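You operate a simulated robot arm through the tools that you are given. There is no shell and no other tool.

The job below is to be done with a simulated robot arm. You get a single attempt, and the scene is never put back.

## Task
Rake the hair out of the gold hairbrush on the heat mat.
Fine: use the pink rake pad and put it back; lay the clean brush on the black tray. Set down upright: pink rake pad. What is to be rubbed or washed off counts as gone when no trace of it is left.

It is judged by the outcome, as a careful person would: the job done as asked, and still so three seconds after it is handed in. It fails if anything else is knocked over, pushed out of place, dropped, spilled or broken.

## Robot
A 6-joint arm with a three-finger gripper, fixed in place. Base frame: the origin is on the floor under the middle of its stand, x ahead of it, y to its left, z up; the work surface is at about z = 0.88. Readings come in m, degrees, newtons and seconds.
It reaches about 1.213 m from its shoulder. Its first joint turns from -166.0 to 166.0 degrees. Payload 4.89 kg.
Tool frame: the origin (TCP) lies between the finger pads and is the grasp point; the fingertips stand 0.03 m ahead of it; z points along the fingers, y is the line along which they close. The gripper opens to 0.164 m; its body begins 0.125 m behind the TCP.
Orientation is told as [roll, pitch, yaw] about the base's x, y, z axes, in that order, counted from this pose: with the fingers straight down and closing along the base's y, the tool's x points along the base's -x, its y along +y and its z along -z.

## Interface
- The arm moves only by the tool play_rows. Its argument "rows" is text: rows parted by semicolons, each of 7 numbers parted by spaces: the shift along the tool's x, y, z in mm, then the turn, a rotation vector about the tool's x, y, z in degrees, then the opening, from 0 (shut) to 1 (fully open). In form: tx ty tz rx ry rz grip; .... A call has 1 to 20 rows; each row shifts and turns the commanded pose from where the row before left it, along the tool's axes as they then stand. Rows are played at 5 a second. More than 0.05 m and 8.6 degrees between two rows, or a gripper value outside its range, and nothing of the call is played. Where a pose cannot be reached the arm comes as near as it can. A force on the tool above 40 N (or 10 N above the force at the start of the call, whichever is more), or a blocked arm, ends the call early, and 0.2 s more pass. Each finger travels about 0.108 m/s and halts on what it meets, pressing with about 39 N; the grip force reading is that of the motor and also rises with nothing between the fingers. The clock runs only during rows and for 0.2 s after the last one: add rows that do not move to give the fingers time. It gives the time, the measured TCP pose, the force on the tool (base axes), the opening and the grip force at its end, in the units of the frame above (readings bear some noise), with the torque about the TCP (base axes, N m) and any sound that the robot's microphone picked up.
- Cameras (640 x 400 px; columns grow to the right, rows downward): "scene" is fixed at [0.2198, -0.6494, 1.5066]; the picture's right is [0.49, -0.87, 0.00], its down [-0.38, -0.22, -0.90] and it looks along [0.78, 0.44, -0.44] (base axes); focal length 315 px, centre (320, 200). "wrist" rides on the gripper at [0.076, -0.002, -0.152] in the tool frame; the picture's right is [0.02, 1.00, 0.00], its down [-0.88, 0.02, -0.47] and it looks along [-0.47, 0.01, 0.88] (tool axes); focal length 247 px, centre (320, 200). There is no depth. A picture from a camera that has moved, and an enlarged one, comes with that camera's place and axes in the base frame and with its lens.
- grab_frame(camera): a new picture of that camera. The clock stands still meanwhile.
- move_column(by): moves the trunk up (or, below 0, down) by that many m; the arm rides with it, the base frame stays. It gives what a move gives, with no picture.
- zoom(camera, box): a new picture of the part [left, top, right, bottom] of that camera's present view, enlarged. The clock stands still meanwhile.
- hand_in(): hands the job in; it is judged then, once.

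Places have to be worked out from the pictures, the camera data and where the tool is seen. Open the gripper and draw the arm clear of the work before you hand the job in, unless the task says otherwise.

The tools are called after ">>>" as a command line: name --argument value ..., lists and objects as JSON in quotes. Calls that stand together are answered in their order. play_rows: Moves the arm, as the interface text tells. Its arguments: {"type":"object","properties":{"rows":{"type":"string"}},"required":["rows"]} The other tools are called the same way: move_column (by) moves the trunk up or down; grab_frame (camera) takes a picture; zoom (camera, box) takes an enlarged picture of a part of a camera's view; hand_in () hands the job in.

At the start:

```text
time: 0.0
ee_pos: [0.6813, 0.0259, 1.2258]
tool_rot: [0.0, 0.0, 0.0]
ft_force: [-0.4, -0.5, 0.8]
torque: [0.01, 0.01, 0.0]
finger_gap: 0.1638
grasp_force: 0.1
trunk travel left (down, up): [-0.175, 0.215]
```

scene: 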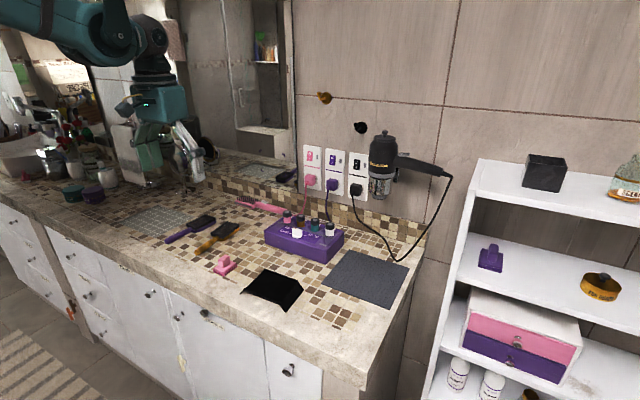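
wrist: 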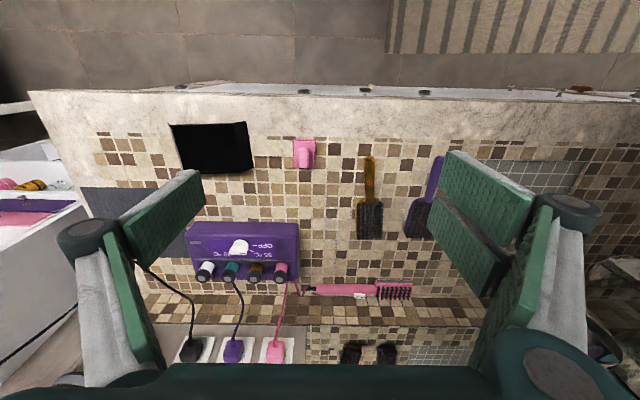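

I'll start by looking closely at the scene to identify the brush, the pad, the tray and the mat.

>>> zoom --camera "scene" --box '[140, 180, 300, 280]'

>>> zoom --camera "scene" --box '[200, 180, 440, 330]'

>>> zoom --camera "wrist" --box '[280, 110, 480, 235]'

>>> zoom --camera "wrist" --box '[80, 80, 400, 280]'

```text
4.00 times, centred on (220, 230) of scene
camera zoom: at [0.2198, -0.6494, 1.5066], right [0.49, -0.87, 0.0], down [-0.38, -0.22, -0.9], along [0.78, 0.44, -0.44], focal length 1259 px, centre (720, 80)
```

zoom: 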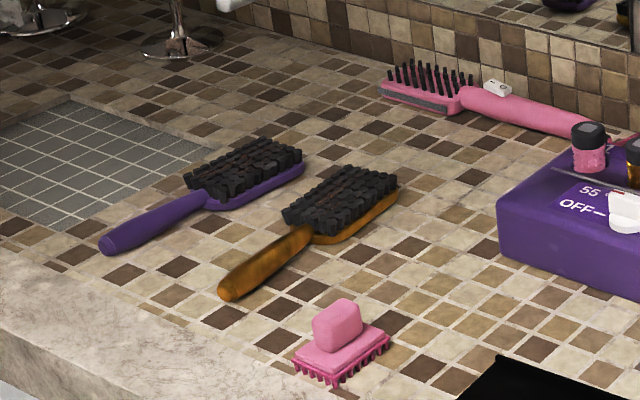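

```text
2.67 times, centred on (320, 255) of scene
camera zoom: at [0.2198, -0.6494, 1.5066], right [0.49, -0.87, 0.0], down [-0.38, -0.22, -0.9], along [0.78, 0.44, -0.44], focal length 839 px, centre (320, 53)
```

zoom: 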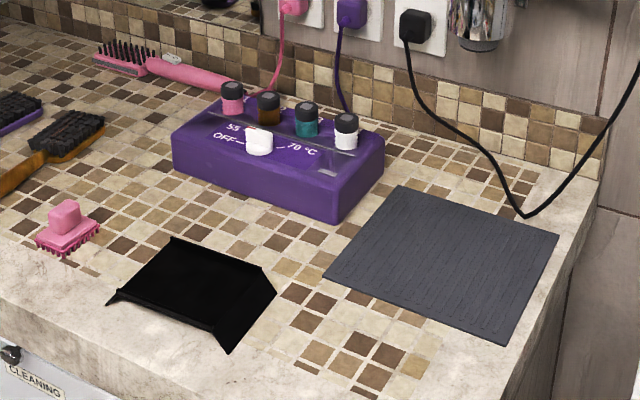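

```text
3.20 times, centred on (380, 172) of wrist
camera zoom: at [0.6045, 0.0239, 1.3782], right [-0.02, 1.0, 0.0], down [0.88, 0.02, 0.47], along [0.47, 0.01, -0.88], focal length 790 px, centre (128, 288)
```

zoom: 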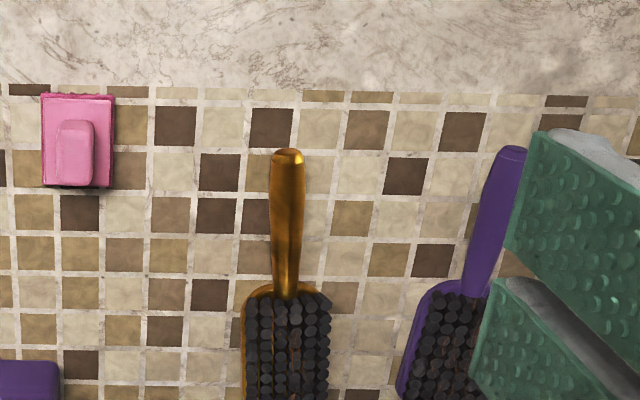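

```text
2.00 times, centred on (240, 180) of wrist
camera zoom: at [0.6045, 0.0239, 1.3782], right [-0.02, 1.0, 0.0], down [0.88, 0.02, 0.47], along [0.47, 0.01, -0.88], focal length 494 px, centre (480, 240)
```

zoom: 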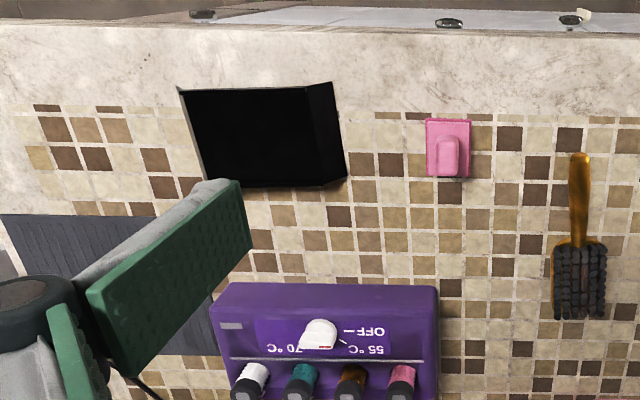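

The gold brush lies bristles-up on the counter at about x 0.76–0.96, y 0.14. The pink pad is near (0.756, -0.005), the black tray near (0.75, -0.19), and the dark heat mat near (0.945, -0.40). I'll move the wrist camera closer to the brush for a better look.

>>> play_rows --rows "-14.7 28.5 31.5 0 0 0 1; -14.7 28.5 31.5 0 0 0 1; -14.7 28.5 31.5 0 0 0 1; -14.7 28.5 31.5 0 0 0 1; 0 0 0 0 0 0 1"

>>> grab_frame --camera "wrist"

>>> grab_frame --camera "scene"

```text
time: 1.2
ee_pos: [0.7408, 0.1389, 1.0984]
tool_rot: [0.0, -0.1, -0.1]
ft_force: [0.4, -0.3, -0.4]
torque: [-0.05, 0.07, 0.01]
finger_gap: 0.1638
grasp_force: 0.0
trunk travel left (down, up): [-0.175, 0.215]
```

```text
taken
camera wrist: at [0.6644, 0.1369, 1.2499], right [-0.02, 1.0, 0.0], down [0.88, 0.02, 0.47], along [0.47, 0.01, -0.88], focal length 247 px, centre (320, 200)
```

wrist: 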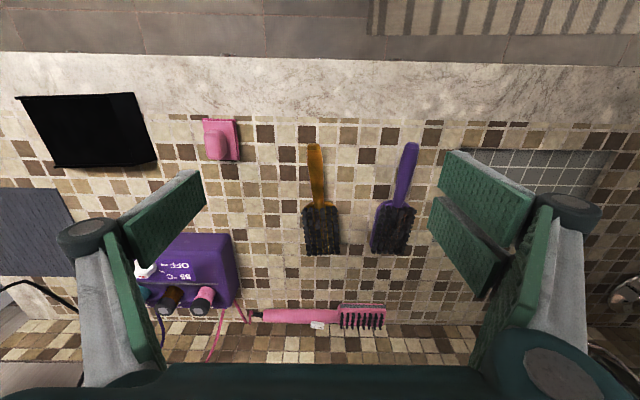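

```text
taken
```

scene: 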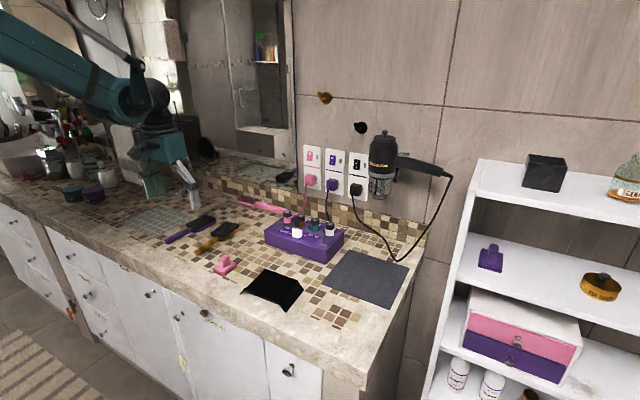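

The fingers are now visible: one on the -y side and two on the +y side. I'll zoom on the brushes, pad and tray.

>>> zoom --camera "wrist" --box '[260, 130, 420, 270]'

>>> zoom --camera "wrist" --box '[180, 100, 280, 180]'

>>> zoom --camera "scene" --box '[190, 240, 330, 320]'

>>> zoom --camera "scene" --box '[120, 190, 260, 270]'

```text
2.86 times, centred on (340, 200) of wrist
camera zoom: at [0.6644, 0.1369, 1.2499], right [-0.02, 1.0, 0.0], down [0.88, 0.02, 0.47], along [0.47, 0.01, -0.88], focal length 706 px, centre (263, 200)
```

zoom: 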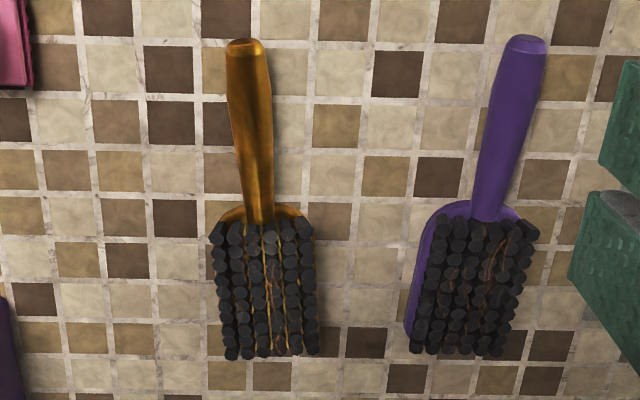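

```text
5.00 times, centred on (230, 140) of wrist
camera zoom: at [0.6644, 0.1369, 1.2499], right [-0.02, 1.0, 0.0], down [0.88, 0.02, 0.47], along [0.47, 0.01, -0.88], focal length 1235 px, centre (770, 500)
```

zoom: 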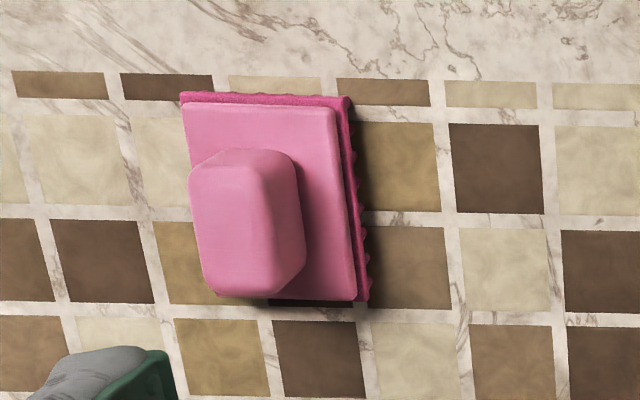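

```text
4.57 times, centred on (260, 280) of scene
camera zoom: at [0.2198, -0.6494, 1.5066], right [0.49, -0.87, 0.0], down [-0.38, -0.22, -0.9], along [0.78, 0.44, -0.44], focal length 1438 px, centre (594, -166)
```

zoom: 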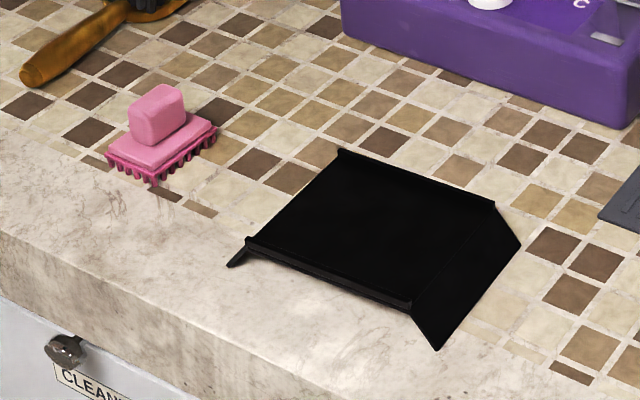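

```text
4.57 times, centred on (190, 230) of scene
camera zoom: at [0.2198, -0.6494, 1.5066], right [0.49, -0.87, 0.0], down [-0.38, -0.22, -0.9], along [0.78, 0.44, -0.44], focal length 1438 px, centre (914, 63)
```

zoom: 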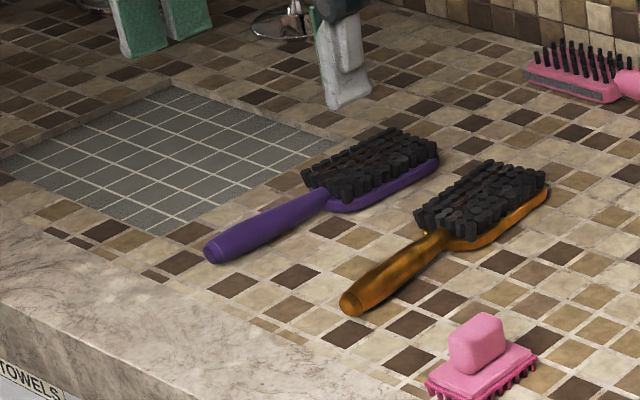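

The gold brush shows hairs between its bristles. The tray looks like a raised platform with sloping ends, so I'll move the wrist camera over the tray and pad to check.

>>> play_rows --rows "10.1 -41.1 4.8 0 0 0 1; 10.1 -41.1 4.8 0 0 0 1; 10.1 -41.1 4.8 0 0 0 1; 10.1 -41.1 4.8 0 0 0 1; 10.1 -41.1 4.8 0 0 0 1; 10.1 -41.1 4.8 0 0 0 1; 10.1 -41.1 4.8 0 0 0 1; 10.1 -41.1 4.8 0 0 0 1; 0 0 0 0 0 0 1"

>>> grab_frame --camera "wrist"

>>> zoom --camera "wrist" --box '[200, 100, 440, 250]'

```text
time: 3.2
ee_pos: [0.6586, -0.1898, 1.0626]
tool_rot: [-0.1, 0.1, -0.1]
ft_force: [0.5, 0.5, -0.1]
torque: [0.04, -0.02, 0.01]
finger_gap: 0.1639
grasp_force: 0.1
trunk travel left (down, up): [-0.175, 0.215]
```

```text
taken
camera wrist: at [0.5821, -0.1915, 1.2135], right [-0.02, 1.0, 0.0], down [0.88, 0.02, 0.47], along [0.47, 0.01, -0.88], focal length 247 px, centre (320, 200)
```

wrist: 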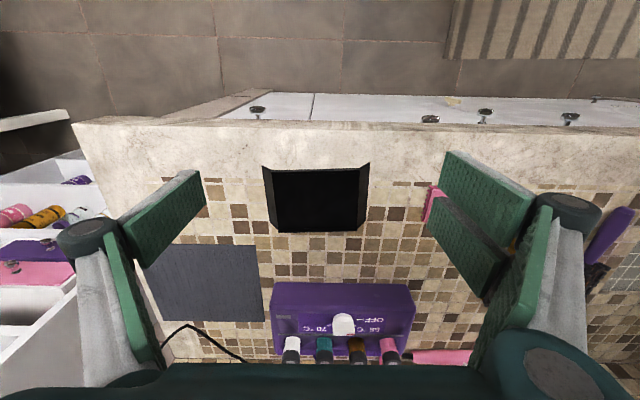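

```text
2.67 times, centred on (320, 175) of wrist
camera zoom: at [0.5821, -0.1915, 1.2135], right [-0.02, 1.0, 0.0], down [0.88, 0.02, 0.47], along [0.47, 0.01, -0.88], focal length 659 px, centre (320, 267)
```

zoom: 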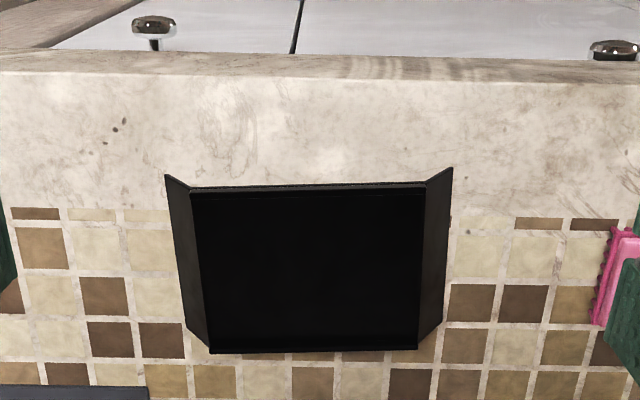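

The tray is a black platform about 20 mm high, x 0.70–0.80 and y -0.25 to -0.13, with sloping ends. Next I'll look at the pink pad from close by.

>>> play_rows --rows "0 36 5 0 0 0 1; 0 36 5 0 0 0 1; 0 36 5 0 0 0 1; 0 36 5 0 0 0 1; 0 36 5 0 0 0 1; 0 0 0 0 0 0 1"

>>> zoom --camera "wrist" --box '[240, 110, 400, 210]'

>>> grab_frame --camera "wrist"

```text
time: 4.6
ee_pos: [0.6589, -0.0093, 1.0369]
tool_rot: [0.0, 0.0, 0.0]
ft_force: [-0.4, -0.8, -0.3]
torque: [0.02, -0.01, -0.03]
finger_gap: 0.1641
grasp_force: 0.0
trunk travel left (down, up): [-0.175, 0.215]
```

```text
4.00 times, centred on (320, 160) of wrist
camera zoom: at [0.5822, -0.0106, 1.1877], right [-0.02, 1.0, 0.0], down [0.88, 0.02, 0.47], along [0.47, 0.01, -0.88], focal length 988 px, centre (320, 360)
```

zoom: 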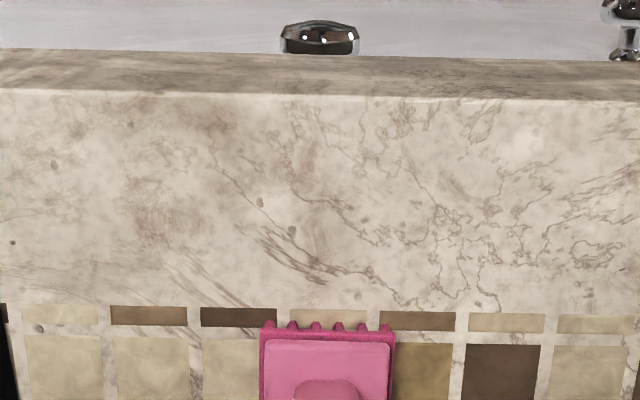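

```text
taken
camera wrist: at [0.5822, -0.0106, 1.1877], right [-0.02, 1.0, 0.0], down [0.88, 0.02, 0.47], along [0.47, 0.01, -0.88], focal length 247 px, centre (320, 200)
```

wrist: 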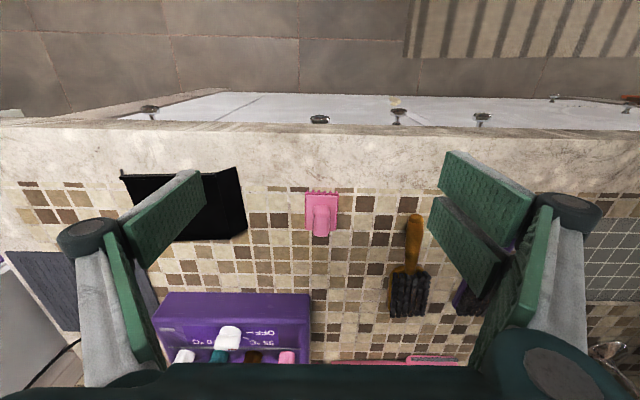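

>>> zoom --camera "wrist" --box '[280, 175, 360, 250]'

>>> zoom --camera "wrist" --box '[370, 200, 450, 330]'

>>> zoom --camera "scene" --box '[205, 245, 245, 285]'

```text
5.33 times, centred on (320, 212) of wrist
camera zoom: at [0.5822, -0.0106, 1.1877], right [-0.02, 1.0, 0.0], down [0.88, 0.02, 0.47], along [0.47, 0.01, -0.88], focal length 1317 px, centre (320, 133)
```

zoom: 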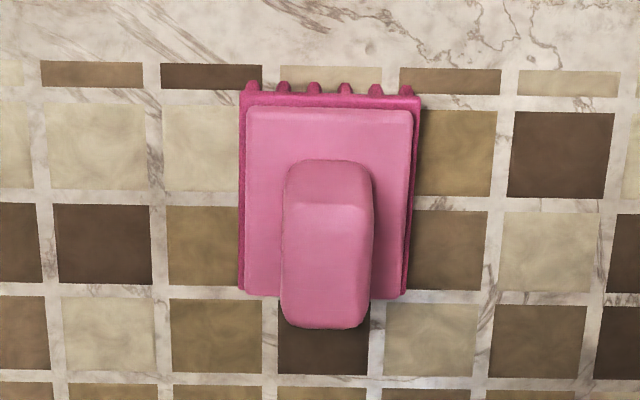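

```text
3.08 times, centred on (410, 265) of wrist
camera zoom: at [0.5822, -0.0106, 1.1877], right [-0.02, 1.0, 0.0], down [0.88, 0.02, 0.47], along [0.47, 0.01, -0.88], focal length 760 px, centre (43, 0)
```

zoom: 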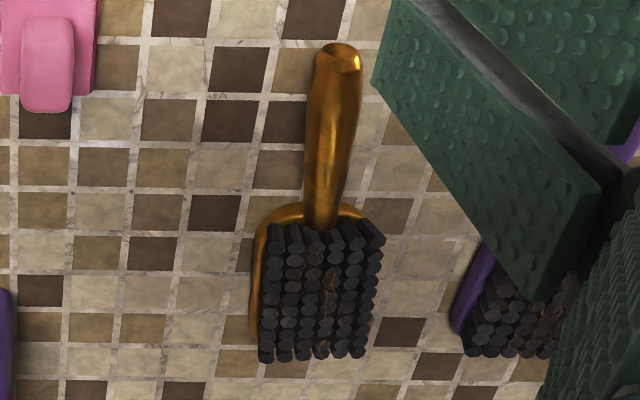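

```text
10.00 times, centred on (225, 265) of scene
camera zoom: at [0.2198, -0.6494, 1.5066], right [0.49, -0.87, 0.0], down [-0.38, -0.22, -0.9], along [0.78, 0.44, -0.44], focal length 3146 px, centre (1270, -450)
```

zoom: 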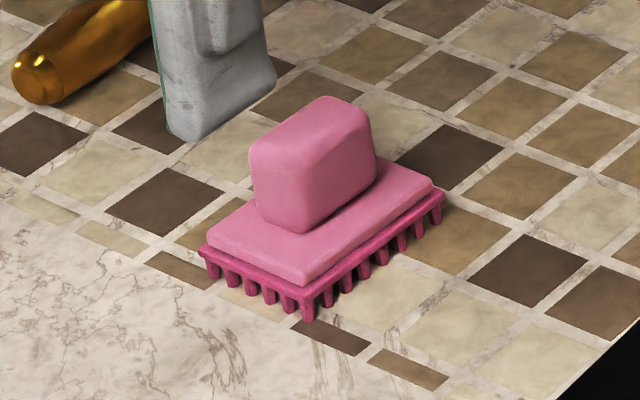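

The pad's knob is about 22 mm wide in y and 36 mm long in x, centred near (0.760, -0.006), with its top near z 0.925. The brush handle's axis is yawed about 5.7°. I'll go above the handle with a half-open gripper, turned to match.

>>> play_rows --rows "-32.6 28.5 0 0 0 0 0.5; -32.6 28.5 0 0 0 0 0.5; -32.6 28.5 0 0 0 0 0.5; -32.6 28.5 0 0 0 0 0.5; -32.6 28.5 0 0 0 0 0.5; 0 0 0 0 0 -5.7 0.5; 0 0 0 0 0 0 0.5"

>>> grab_frame --camera "wrist"

>>> zoom --camera "scene" --box '[120, 130, 280, 270]'

```text
time: 6.2
ee_pos: [0.8221, 0.135, 1.0368]
tool_rot: [0.0, 0.0, 5.8]
ft_force: [0.4, -0.2, 0.2]
torque: [-0.07, 0.08, -0.01]
finger_gap: 0.0818
grasp_force: 0.1
trunk travel left (down, up): [-0.175, 0.215]
```

```text
taken
camera wrist: at [0.7458, 0.1252, 1.1897], right [-0.12, 0.99, 0.0], down [0.87, 0.11, 0.47], along [0.47, 0.06, -0.88], focal length 247 px, centre (320, 200)
```

wrist: 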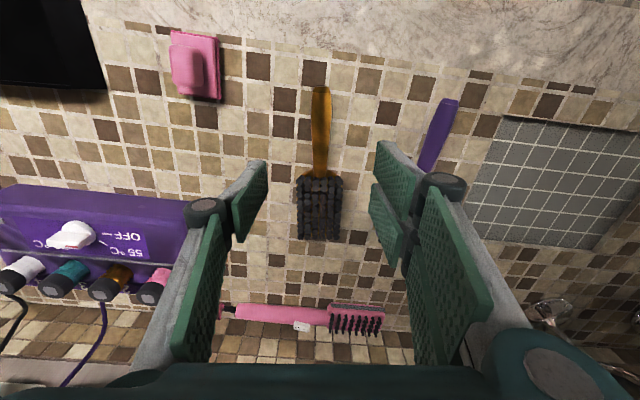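

```text
2.86 times, centred on (200, 200) of scene
camera zoom: at [0.2198, -0.6494, 1.5066], right [0.49, -0.87, 0.0], down [-0.38, -0.22, -0.9], along [0.78, 0.44, -0.44], focal length 899 px, centre (663, 200)
```

zoom: 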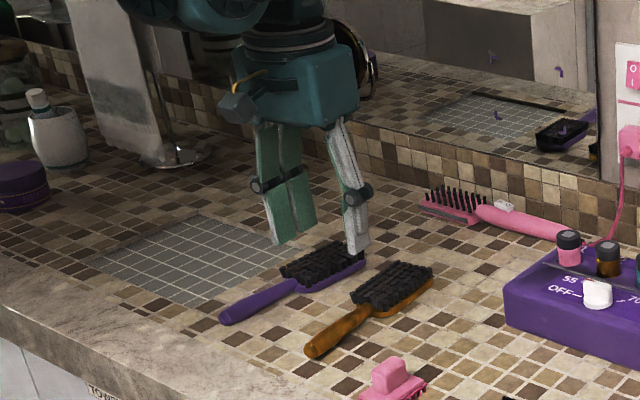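

The gripper is aligned with the handle: the TCP projects onto the middle of the handle at pixel (320, 140). I'll descend toward it in two stages.

>>> play_rows --rows "0 0 35 0 0 0 0.5; 0 0 35 0 0 0 0.5; 0 0 30 0 0 0 0.5; 0 0 0 0 0 0 0.5"

>>> grab_frame --camera "wrist"

>>> zoom --camera "scene" --box '[150, 170, 270, 270]'

```text
time: 7.2
ee_pos: [0.8207, 0.1346, 0.9369]
tool_rot: [0.0, 0.0, 5.7]
ft_force: [0.2, 0.0, -0.4]
torque: [0.0, 0.11, -0.04]
finger_gap: 0.0821
grasp_force: 0.1
trunk travel left (down, up): [-0.175, 0.215]
```

```text
taken
camera wrist: at [0.7456, 0.1245, 1.0886], right [-0.12, 0.99, 0.0], down [0.87, 0.11, 0.47], along [0.47, 0.06, -0.88], focal length 247 px, centre (320, 200)
```

wrist: 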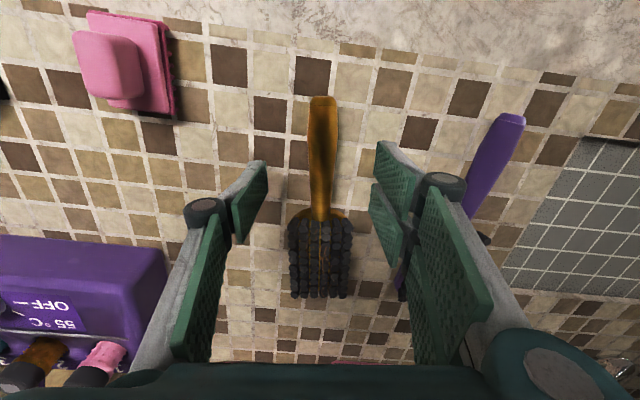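

```text
4.00 times, centred on (210, 220) of scene
camera zoom: at [0.2198, -0.6494, 1.5066], right [0.49, -0.87, 0.0], down [-0.38, -0.22, -0.9], along [0.78, 0.44, -0.44], focal length 1259 px, centre (760, 120)
```

zoom: 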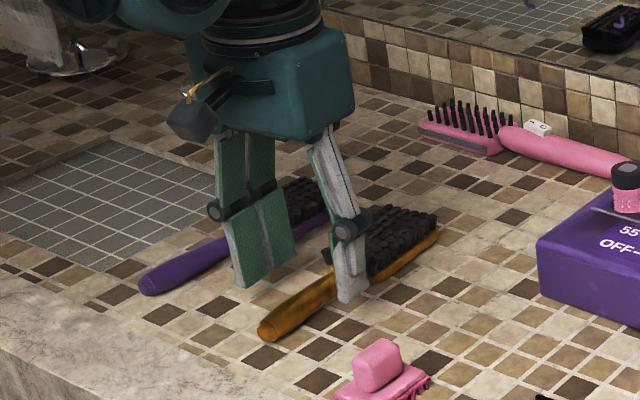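

The fingers straddle the handle. I'll lower to z≈0.917 and close on it.

>>> play_rows --rows "0 0 10 0 0 0 0.5; 0 0 10 0 0 0 0.5; 0 0 0 0 0 0 0.5; 0 0 0 0 0 0 0.35; 0 0 0 0 0 0 0.25"

>>> grab_frame --camera "wrist"

>>> zoom --camera "scene" --box '[170, 200, 250, 260]'

```text
time: 8.4
ee_pos: [0.8223, 0.1329, 0.9179]
tool_rot: [0.1, -0.1, 5.8]
ft_force: [1.1, 0.1, -0.1]
torque: [0.01, 0.02, 0.01]
finger_gap: 0.0413
grasp_force: 0.1
trunk travel left (down, up): [-0.175, 0.215]
```

```text
taken
camera wrist: at [0.7462, 0.1236, 1.0692], right [-0.12, 0.99, 0.0], down [0.87, 0.11, 0.47], along [0.47, 0.06, -0.88], focal length 247 px, centre (320, 200)
```

wrist: 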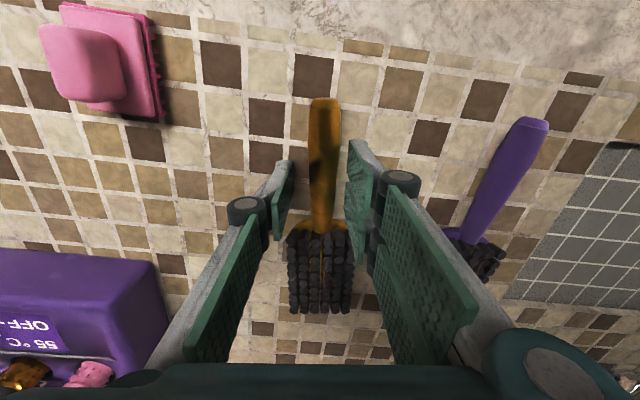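

```text
6.67 times, centred on (210, 230) of scene
camera zoom: at [0.2198, -0.6494, 1.5066], right [0.49, -0.87, 0.0], down [-0.38, -0.22, -0.9], along [0.78, 0.44, -0.44], focal length 2098 px, centre (1053, 0)
```

zoom: 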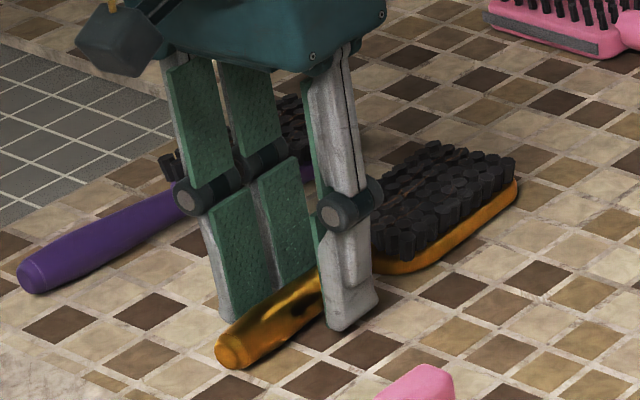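

The handle sits between the fingers. I'll close fully and read the grip.

>>> play_rows --rows "0 0 0 0 0 0 0.15; 0 0 0 0 0 0 0.05; 0 0 0 0 0 0 0; 0 0 0 0 0 0 0; 0 0 0 0 0 0 0"

>>> grab_frame --camera "wrist"

```text
time: 9.6
ee_pos: [0.8219, 0.132, 0.9179]
tool_rot: [0.0, 0.0, 5.8]
ft_force: [0.4, -0.3, 0.4]
torque: [0.0, 0.0, -0.05]
finger_gap: 0.025
grasp_force: 39.0
trunk travel left (down, up): [-0.175, 0.215]
```

```text
taken
camera wrist: at [0.7461, 0.1236, 1.0692], right [-0.12, 0.99, 0.0], down [0.87, 0.11, 0.47], along [0.47, 0.06, -0.88], focal length 247 px, centre (320, 200)
```

wrist: 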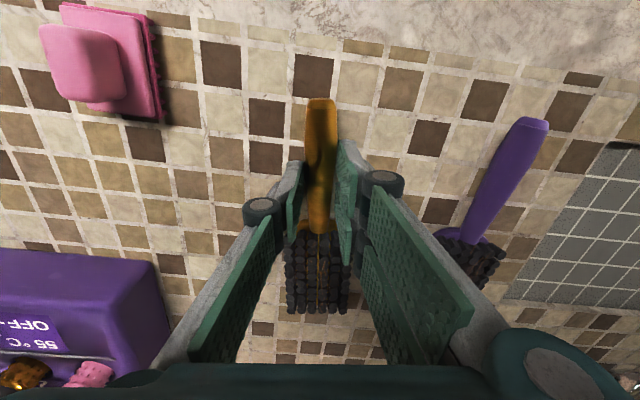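

The handle is held firmly with a 25 mm gap and 39 N. I'll lift straight up.

>>> play_rows --rows "0 0 -15 0 0 0 0; 0 0 -30 0 0 0 0; 0 0 -40 0 0 0 0; 0 0 -40 0 0 0 0; 0 0 -25 0 0 0 0; 0 0 0 0 0 0 0"

>>> grab_frame --camera "wrist"

>>> zoom --camera "scene" --box '[120, 130, 280, 270]'

```text
time: 11.0
ee_pos: [0.8203, 0.1334, 1.0671]
tool_rot: [0.0, 0.0, 5.7]
ft_force: [0.0, -0.4, -0.3]
torque: [0.0, -0.05, 0.0]
finger_gap: 0.0251
grasp_force: 38.7
trunk travel left (down, up): [-0.175, 0.215]
```

```text
taken
camera wrist: at [0.7448, 0.1243, 1.2192], right [-0.12, 0.99, 0.0], down [0.87, 0.11, 0.47], along [0.47, 0.06, -0.88], focal length 247 px, centre (320, 200)
```

wrist: 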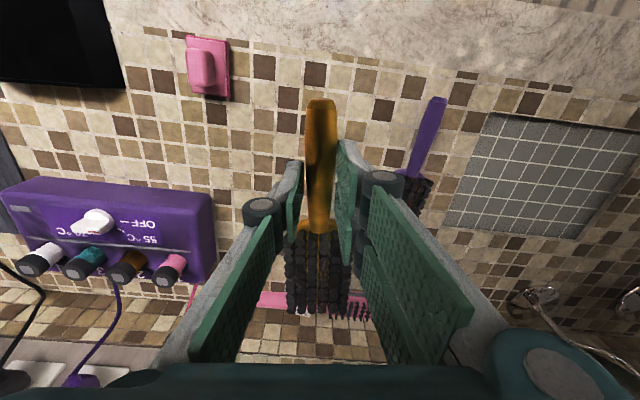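

```text
2.86 times, centred on (200, 200) of scene
camera zoom: at [0.2198, -0.6494, 1.5066], right [0.49, -0.87, 0.0], down [-0.38, -0.22, -0.9], along [0.78, 0.44, -0.44], focal length 899 px, centre (663, 200)
```

zoom: 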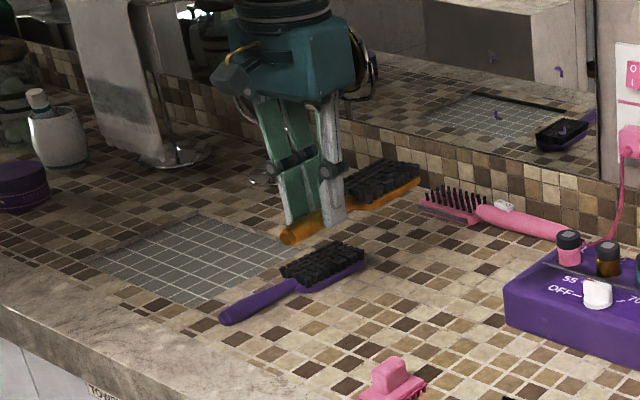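

The brush hangs level. I'll pull back toward the robot and then turn it about 95.7° so the head points to -y.

>>> play_rows --rows "32.8 -26.9 -7.5 0 0 0 0; 32.8 -26.9 -7.5 0 0 0 0; 32.8 -26.9 -7.5 0 0 0 0; 32.8 -26.9 -7.5 0 0 0 0; 0 0 0 0 0 7.975 0; 0 0 0 0 0 7.975 0; 0 0 0 0 0 7.975 0; 0 0 0 0 0 7.975 0; 0 0 0 0 0 7.975 0; 0 0 0 0 0 7.975 0; 0 0 0 0 0 7.975 0; 0 0 0 0 0 7.975 0; 0 0 0 0 0 7.975 0; 0 0 0 0 0 7.975 0; 0 0 0 0 0 7.975 0; 0 0 0 0 0 7.975 0; 0 0 0 0 0 0 0"

>>> grab_frame --camera "scene"

>>> grab_frame --camera "wrist"

```text
time: 14.6
ee_pos: [0.7025, 0.0119, 1.0971]
tool_rot: [0.0, -0.1, -90.0]
ft_force: [-0.2, 0.5, -0.8]
torque: [0.04, 0.03, 0.03]
finger_gap: 0.0252
grasp_force: 38.8
trunk travel left (down, up): [-0.175, 0.215]
```

```text
taken
```

scene: 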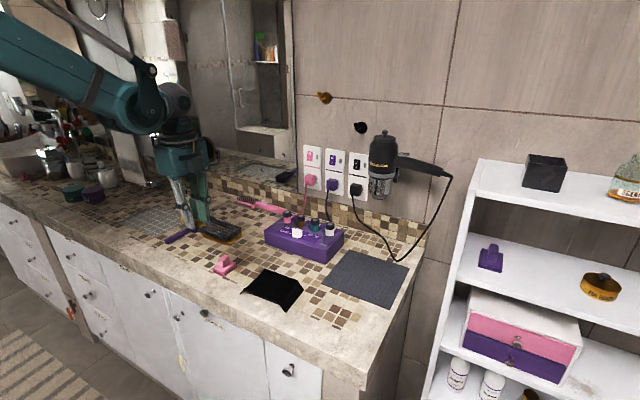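

```text
taken
camera wrist: at [0.7006, 0.0891, 1.2483], right [1.0, 0.02, 0.0], down [0.02, -0.88, 0.47], along [0.01, -0.47, -0.88], focal length 247 px, centre (320, 200)
```

wrist: 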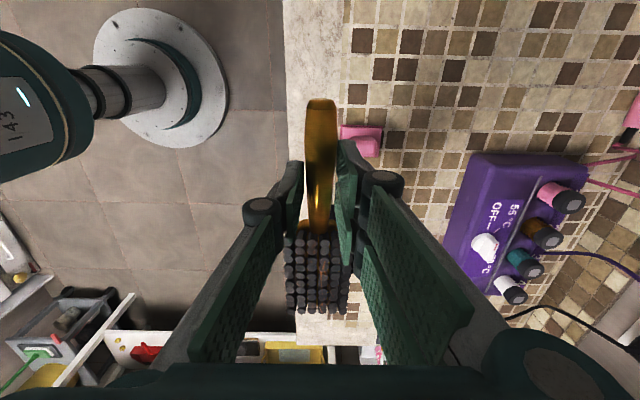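

The tool is now yawed -90°, so tool x is +y and tool y is +x. I'll travel toward -y first and then +x over the mat, staying high.

>>> play_rows --rows "-47 0 0 0 0 0 0; -47 0 0 0 0 0 0; -47 0 0 0 0 0 0; -47 0 0 0 0 0 0; -47 0 0 0 0 0 0; -47 0 0 0 0 0 0; -47 0 0 0 0 0 0; -47 0 0 0 0 0 0; 0 49.4 0 0 0 0 0; 0 49.4 0 0 0 0 0; 0 49.4 0 0 0 0 0; 0 49.4 0 0 0 0 0; 0 0 0 0 0 0 0"

>>> grab_frame --camera "scene"

>>> grab_frame --camera "wrist"

```text
time: 17.4
ee_pos: [0.8998, -0.3594, 1.0968]
tool_rot: [0.0, 0.1, -89.9]
ft_force: [1.5, 0.0, -1.9]
torque: [0.05, 0.13, -0.02]
finger_gap: 0.0251
grasp_force: 39.2
trunk travel left (down, up): [-0.175, 0.215]
```

```text
taken
```

scene: 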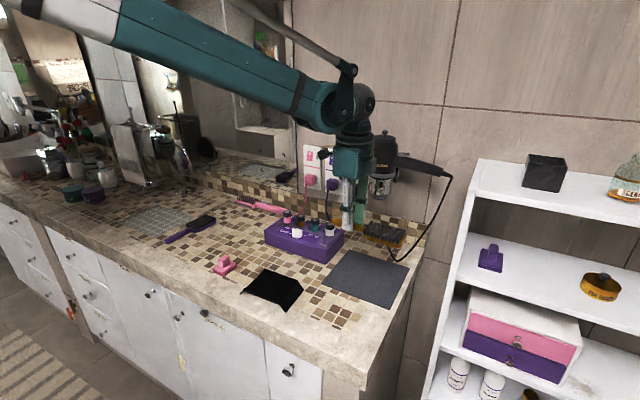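

```text
taken
camera wrist: at [0.898, -0.2832, 1.2485], right [1.0, 0.02, 0.0], down [0.02, -0.88, 0.47], along [0.01, -0.47, -0.88], focal length 247 px, centre (320, 200)
```

wrist: 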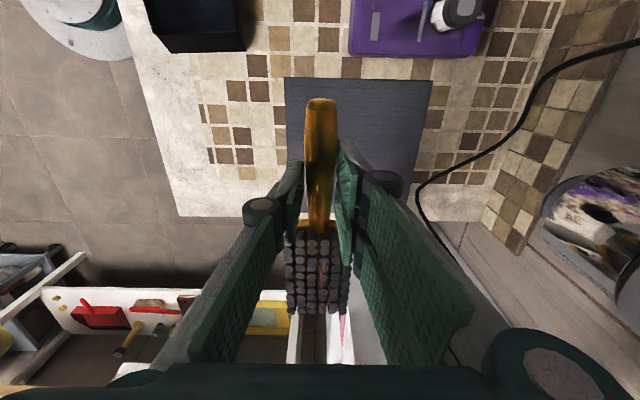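

The arm reaches the mat comfortably, and I place its near edge at x 0.85 and its +y edge at y -0.295. I'll lower the brush toward the mat and stop just above it.

>>> play_rows --rows "0 0 40 0 0 0 0; 0 0 40 0 0 0 0; 0 0 40 0 0 0 0; 0 0 40 0 0 0 0; 0 0 0 0 0 0 0"

>>> zoom --camera "scene" --box '[300, 220, 440, 320]'

>>> grab_frame --camera "wrist"

```text
time: 18.6
ee_pos: [0.9011, -0.3587, 0.9361]
tool_rot: [0.1, 0.0, -90.0]
ft_force: [0.5, -0.1, -1.0]
torque: [0.11, 0.05, 0.04]
finger_gap: 0.0251
grasp_force: 39.3
trunk travel left (down, up): [-0.175, 0.215]
```

```text
4.00 times, centred on (370, 270) of scene
camera zoom: at [0.2198, -0.6494, 1.5066], right [0.49, -0.87, 0.0], down [-0.38, -0.22, -0.9], along [0.78, 0.44, -0.44], focal length 1259 px, centre (120, -80)
```

zoom: 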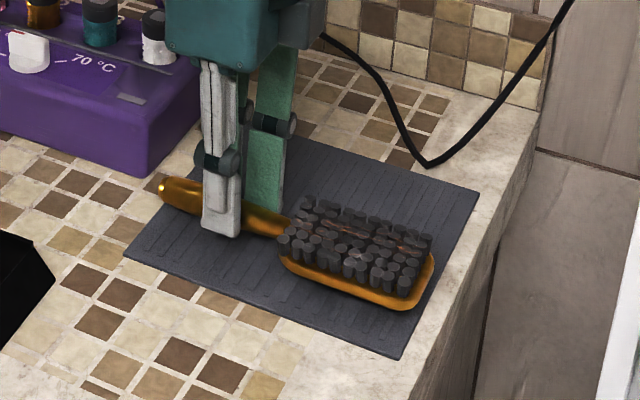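

```text
taken
camera wrist: at [0.899, -0.2823, 1.0879], right [1.0, 0.02, 0.0], down [0.02, -0.88, 0.47], along [0.01, -0.47, -0.88], focal length 247 px, centre (320, 200)
```

wrist: 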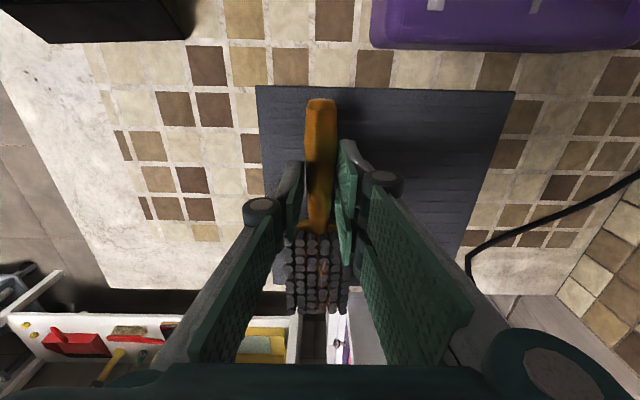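

The brush is hovering about 1.5 cm above the mat, within its outline. I'll lower it slowly until it touches.

>>> play_rows --rows "0 0 5 0 0 0 0; 0 0 4 0 0 0 0; 0 0 3 0 0 0 0; 0 0 0 0 0 0 0"

```text
time: 19.6
ee_pos: [0.9011, -0.3615, 0.9252]
tool_rot: [-0.1, -0.1, -90.0]
ft_force: [0.1, 0.0, -1.2]
torque: [0.03, 0.0, 0.01]
finger_gap: 0.0252
grasp_force: 38.7
trunk travel left (down, up): [-0.175, 0.215]
```

Still no contact at z 0.925, so I'll continue in 1–2 mm steps.

>>> play_rows --rows "0 0 1.5 0 0 0 0; 0 0 1.5 0 0 0 0; 0 0 0 0 0 0 0"

>>> zoom --camera "scene" --box '[310, 230, 430, 310]'

```text
time: 20.4
ee_pos: [0.9007, -0.3616, 0.9211]
tool_rot: [-0.1, 0.0, -90.0]
ft_force: [0.0, -1.0, -0.5]
torque: [0.06, 0.02, 0.02]
finger_gap: 0.0247
grasp_force: 39.3
trunk travel left (down, up): [-0.175, 0.215]
```

```text
5.00 times, centred on (370, 270) of scene
camera zoom: at [0.2198, -0.6494, 1.5066], right [0.49, -0.87, 0.0], down [-0.38, -0.22, -0.9], along [0.78, 0.44, -0.44], focal length 1573 px, centre (70, -150)
```

zoom: 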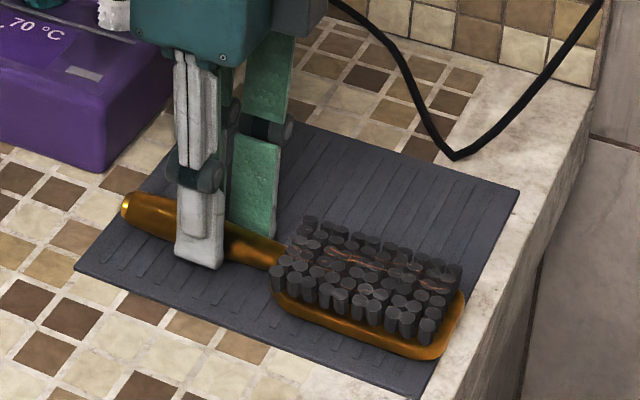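

The head end is right at the mat's -y edge and the handle end about 5 mm inside the other, so I'll shift 4 mm toward +y. Then I'll lower until contact.

>>> play_rows --rows "4 0 0 0 0 0 0; 0 0 1 0 0 0 0; 0 0 1 0 0 0 0; 0 0 0 0 0 0 0"

```text
time: 21.4
ee_pos: [0.9008, -0.3585, 0.9215]
tool_rot: [0.1, 0.0, -90.0]
ft_force: [4.7, -0.8, 20.5]
torque: [-0.56, -0.09, -0.18]
finger_gap: 0.0247
grasp_force: 39.6
trunk travel left (down, up): [-0.175, 0.215]
```

It touched down with about 20 N. I'll back off 2 mm to relieve the load and open just enough to let go.

>>> play_rows --rows "0 0 -2 0 0 0 0; 0 0 0 0 0 0 0.2; 0 0 0 0 0 0 0.3; 0 0 0 0 0 0 0.35; 0 0 0 0 0 0 0.35"

>>> zoom --camera "scene" --box '[310, 230, 430, 310]'

>>> grab_frame --camera "wrist"

```text
time: 22.6
ee_pos: [0.9007, -0.3574, 0.9212]
tool_rot: [-0.1, 0.0, -90.0]
ft_force: [0.0, 0.0, 1.0]
torque: [0.03, -0.01, 0.01]
finger_gap: 0.0573
grasp_force: 0.0
trunk travel left (down, up): [-0.175, 0.215]
```

```text
5.00 times, centred on (370, 270) of scene
camera zoom: at [0.2198, -0.6494, 1.5066], right [0.49, -0.87, 0.0], down [-0.38, -0.22, -0.9], along [0.78, 0.44, -0.44], focal length 1573 px, centre (70, -150)
```

zoom: 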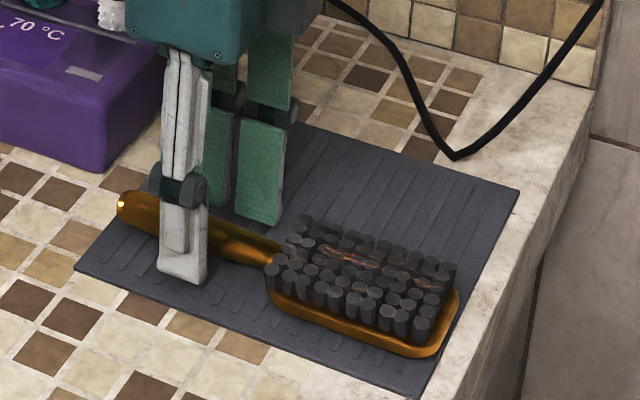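

```text
taken
camera wrist: at [0.8988, -0.2819, 1.0736], right [1.0, 0.02, 0.0], down [0.02, -0.88, 0.47], along [0.01, -0.47, -0.88], focal length 247 px, centre (320, 200)
```

wrist: 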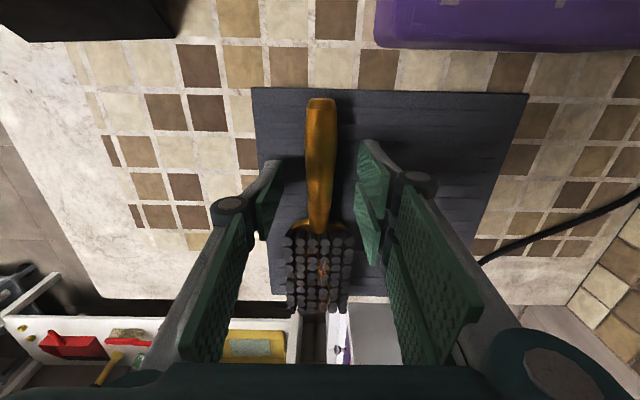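

The brush is lying on the mat, released. I'll rise straight up and look at the bristles from above.

>>> play_rows --rows "0 0 -20 0 0 0 0.35; 0 0 -40 0 0 0 0.35; 0 0 -40 0 0 0 0.35; 0 0 -40 0 0 0 0.35; 40 0 0 0 0 0 0.35; 40 0 0 0 0 0 0.35; 0 0 0 0 0 0 0.35"

>>> grab_frame --camera "wrist"

>>> zoom --camera "wrist" --box '[260, 100, 420, 220]'

>>> zoom --camera "scene" --box '[310, 230, 430, 310]'

```text
time: 24.2
ee_pos: [0.8999, -0.2774, 1.0604]
tool_rot: [0.0, 0.0, -89.9]
ft_force: [0.2, 0.6, 0.3]
torque: [-0.01, -0.03, -0.01]
finger_gap: 0.0574
grasp_force: 0.0
trunk travel left (down, up): [-0.175, 0.215]
```

```text
taken
camera wrist: at [0.8979, -0.2014, 1.2128], right [1.0, 0.02, 0.0], down [0.02, -0.88, 0.47], along [0.01, -0.47, -0.88], focal length 247 px, centre (320, 200)
```

wrist: 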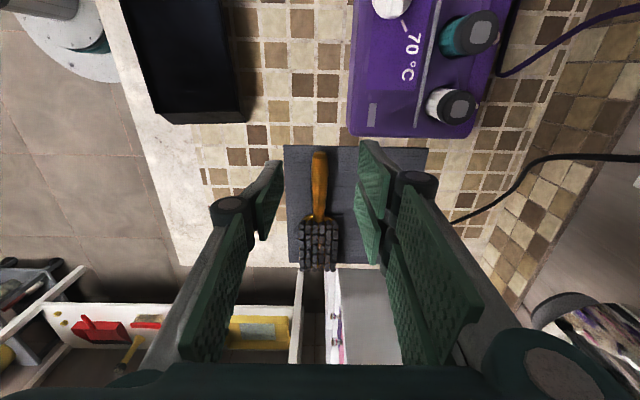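

```text
3.33 times, centred on (340, 160) of wrist
camera zoom: at [0.8979, -0.2014, 1.2128], right [1.0, 0.02, 0.0], down [0.02, -0.88, 0.47], along [0.01, -0.47, -0.88], focal length 823 px, centre (253, 333)
```

zoom: 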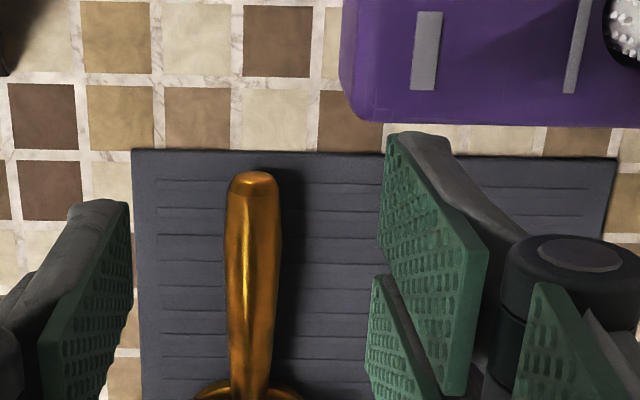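

```text
5.00 times, centred on (370, 270) of scene
camera zoom: at [0.2198, -0.6494, 1.5066], right [0.49, -0.87, 0.0], down [-0.38, -0.22, -0.9], along [0.78, 0.44, -0.44], focal length 1573 px, centre (70, -150)
```

zoom: 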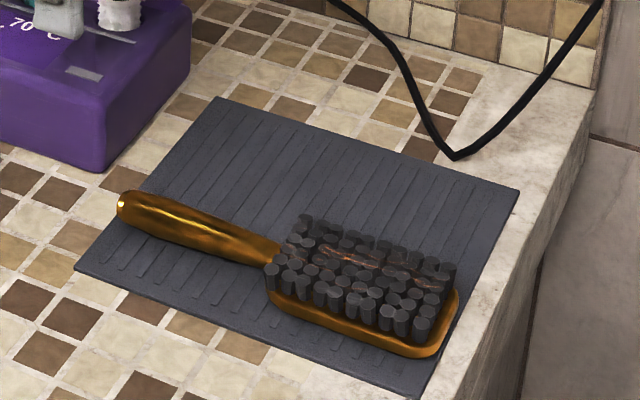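

The brush is clear of the gripper and lies fully on the mat. I'll zoom in on the hairs to have a "before" view.

>>> zoom --camera "scene" --box '[358, 268, 408, 304]'

>>> zoom --camera "wrist" --box '[280, 200, 360, 290]'

```text
11.11 times, centred on (383, 286) of scene
camera zoom: at [0.2198, -0.6494, 1.5066], right [0.49, -0.87, 0.0], down [-0.38, -0.22, -0.9], along [0.78, 0.44, -0.44], focal length 3496 px, centre (-380, -756)
```

zoom: 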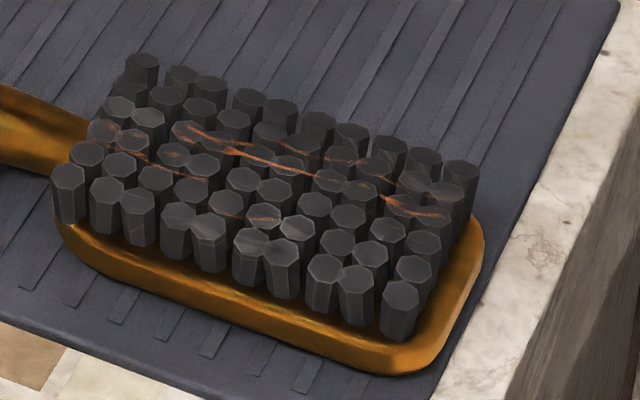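

```text
4.44 times, centred on (320, 245) of wrist
camera zoom: at [0.8979, -0.2014, 1.2128], right [1.0, 0.02, 0.0], down [0.02, -0.88, 0.47], along [0.01, -0.47, -0.88], focal length 1098 px, centre (320, 0)
```

zoom: 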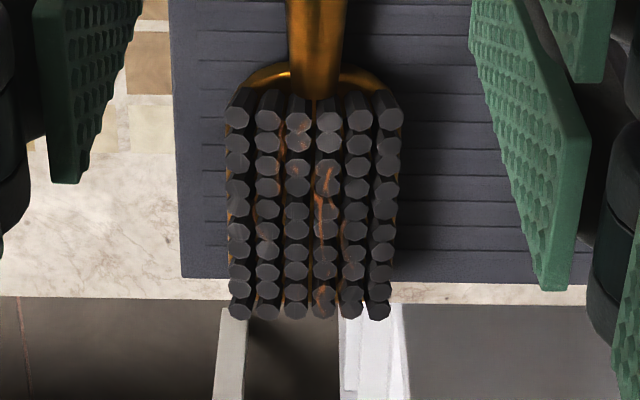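

The bristle tops sit at z≈0.905, spanning x 0.871–0.931 and y -0.501 to -0.406. The pad's 60 mm side lies along x and covers the full width, so I'll rake along y. I'll go back, turn the wrist to yaw 0 and head for the pad.

>>> play_rows --rows "0 -48 -10 0 0 0 0.5; 0 -48 -10 0 0 0 0.5; 0 -48 -10 0 0 0 0.5; 0 -48 0 0 0 0 0.5; 0 0 0 0 0 -8.18 0.5; 0 0 0 0 0 -8.18 0.5; 0 0 0 0 0 -8.18 0.5; 0 0 0 0 0 -8.18 0.5; 0 0 0 0 0 -8.18 0.5; 0 0 0 0 0 -8.18 0.5; 0 0 0 0 0 -8.18 0.5; 0 0 0 0 0 -8.18 0.5; 0 0 0 0 0 -8.18 0.5; 0 0 0 0 0 -8.18 0.5; 0 0 0 0 0 -8.18 0.5; 0 0 0 0 0 0 0.5"

>>> grab_frame --camera "wrist"

```text
time: 27.6
ee_pos: [0.707, -0.279, 1.0912]
tool_rot: [0.0, 0.0, 0.1]
ft_force: [-0.1, -0.1, 0.4]
torque: [-0.01, -0.02, 0.0]
finger_gap: 0.082
grasp_force: 0.1
trunk travel left (down, up): [-0.175, 0.215]
```

```text
taken
camera wrist: at [0.6311, -0.2813, 1.2436], right [-0.02, 1.0, 0.0], down [0.88, 0.02, 0.47], along [0.47, 0.01, -0.88], focal length 247 px, centre (320, 200)
```

wrist: 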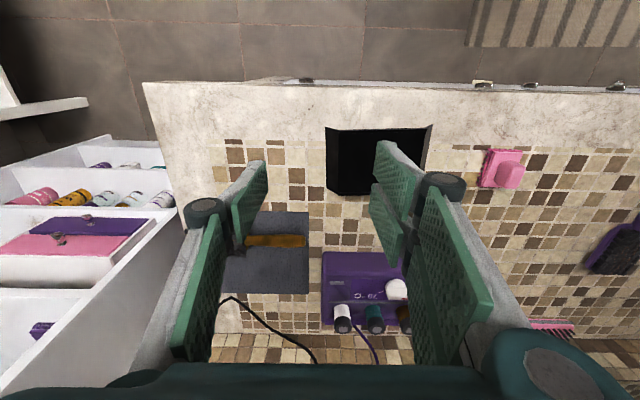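

The wrist is back at yaw 0. I'll move above the pink pad at about z 1.03.

>>> play_rows --rows "-8.8 45.5 10 0 0 0 0.5; -8.8 45.5 10 0 0 0 0.5; -8.8 45.5 10 0 0 0 0.5; -8.8 45.5 10 0 0 0 0.5; -8.8 45.5 10 0 0 0 0.5; -8.8 45.5 10 0 0 0 0.5; 0 0 0 0 0 0 0.5"

>>> grab_frame --camera "wrist"

>>> zoom --camera "wrist" --box '[260, 90, 380, 190]'

```text
time: 29.2
ee_pos: [0.7616, -0.004, 1.0323]
tool_rot: [-0.1, 0.0, 0.0]
ft_force: [0.1, 0.5, -0.5]
torque: [0.0, 0.06, 0.04]
finger_gap: 0.082
grasp_force: 0.1
trunk travel left (down, up): [-0.175, 0.215]
```

```text
taken
camera wrist: at [0.6859, -0.0045, 1.1835], right [-0.02, 1.0, 0.0], down [0.88, 0.02, 0.47], along [0.47, 0.01, -0.88], focal length 247 px, centre (320, 200)
```

wrist: 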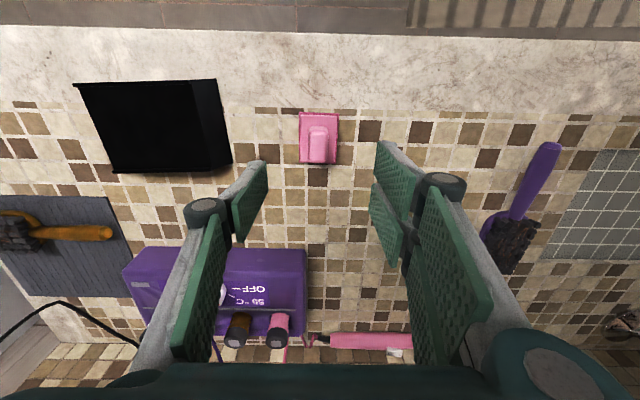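

```text
4.00 times, centred on (320, 140) of wrist
camera zoom: at [0.6859, -0.0045, 1.1835], right [-0.02, 1.0, 0.0], down [0.88, 0.02, 0.47], along [0.47, 0.01, -0.88], focal length 988 px, centre (320, 440)
```

zoom: 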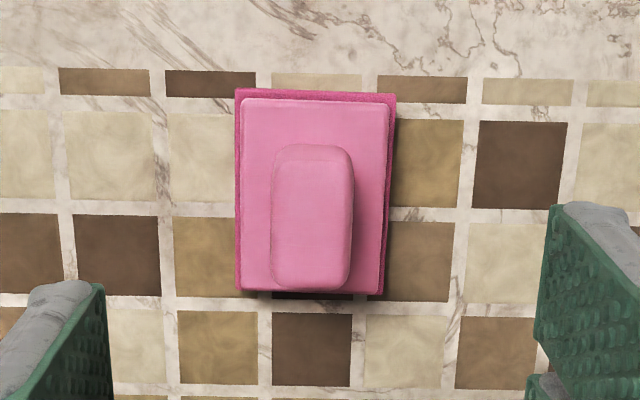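

The knob's centre is at about (0.759, -0.005), nearly under the TCP. I'll descend to just above the base plate, with a small correction.

>>> play_rows --rows "2 -1 30 0 0 0 0.5; 0 0 35 0 0 0 0.5; 0 0 25 0 0 0 0.5; 0 0 0 0 0 0 0.4; 0 0 0 0 0 0 0.4"

>>> zoom --camera "scene" --box '[195, 225, 255, 285]'

>>> grab_frame --camera "wrist"

```text
time: 30.4
ee_pos: [0.7588, -0.0069, 0.9438]
tool_rot: [-0.1, -0.1, -0.1]
ft_force: [0.5, -0.4, 0.4]
torque: [-0.02, 0.06, -0.01]
finger_gap: 0.0657
grasp_force: 0.1
trunk travel left (down, up): [-0.175, 0.215]
```

```text
6.67 times, centred on (225, 255) of scene
camera zoom: at [0.2198, -0.6494, 1.5066], right [0.49, -0.87, 0.0], down [-0.38, -0.22, -0.9], along [0.78, 0.44, -0.44], focal length 2098 px, centre (953, -167)
```

zoom: 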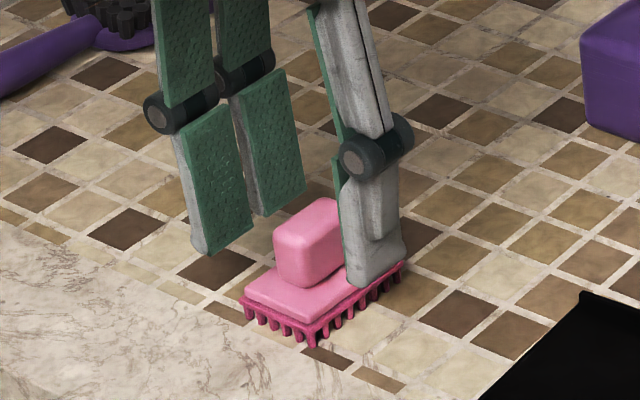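

```text
taken
camera wrist: at [0.6819, -0.0086, 1.0946], right [-0.02, 1.0, 0.0], down [0.88, 0.02, 0.47], along [0.47, 0.01, -0.88], focal length 247 px, centre (320, 200)
```

wrist: 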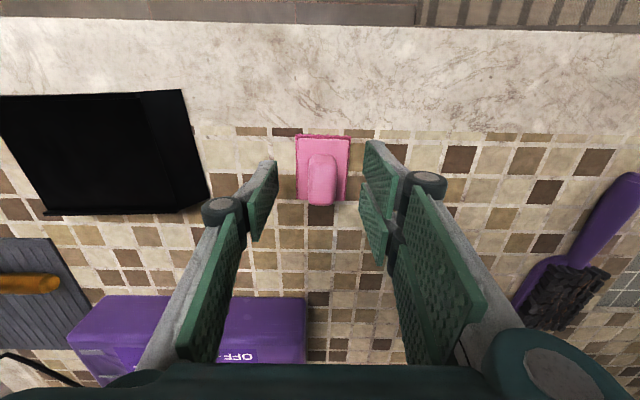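

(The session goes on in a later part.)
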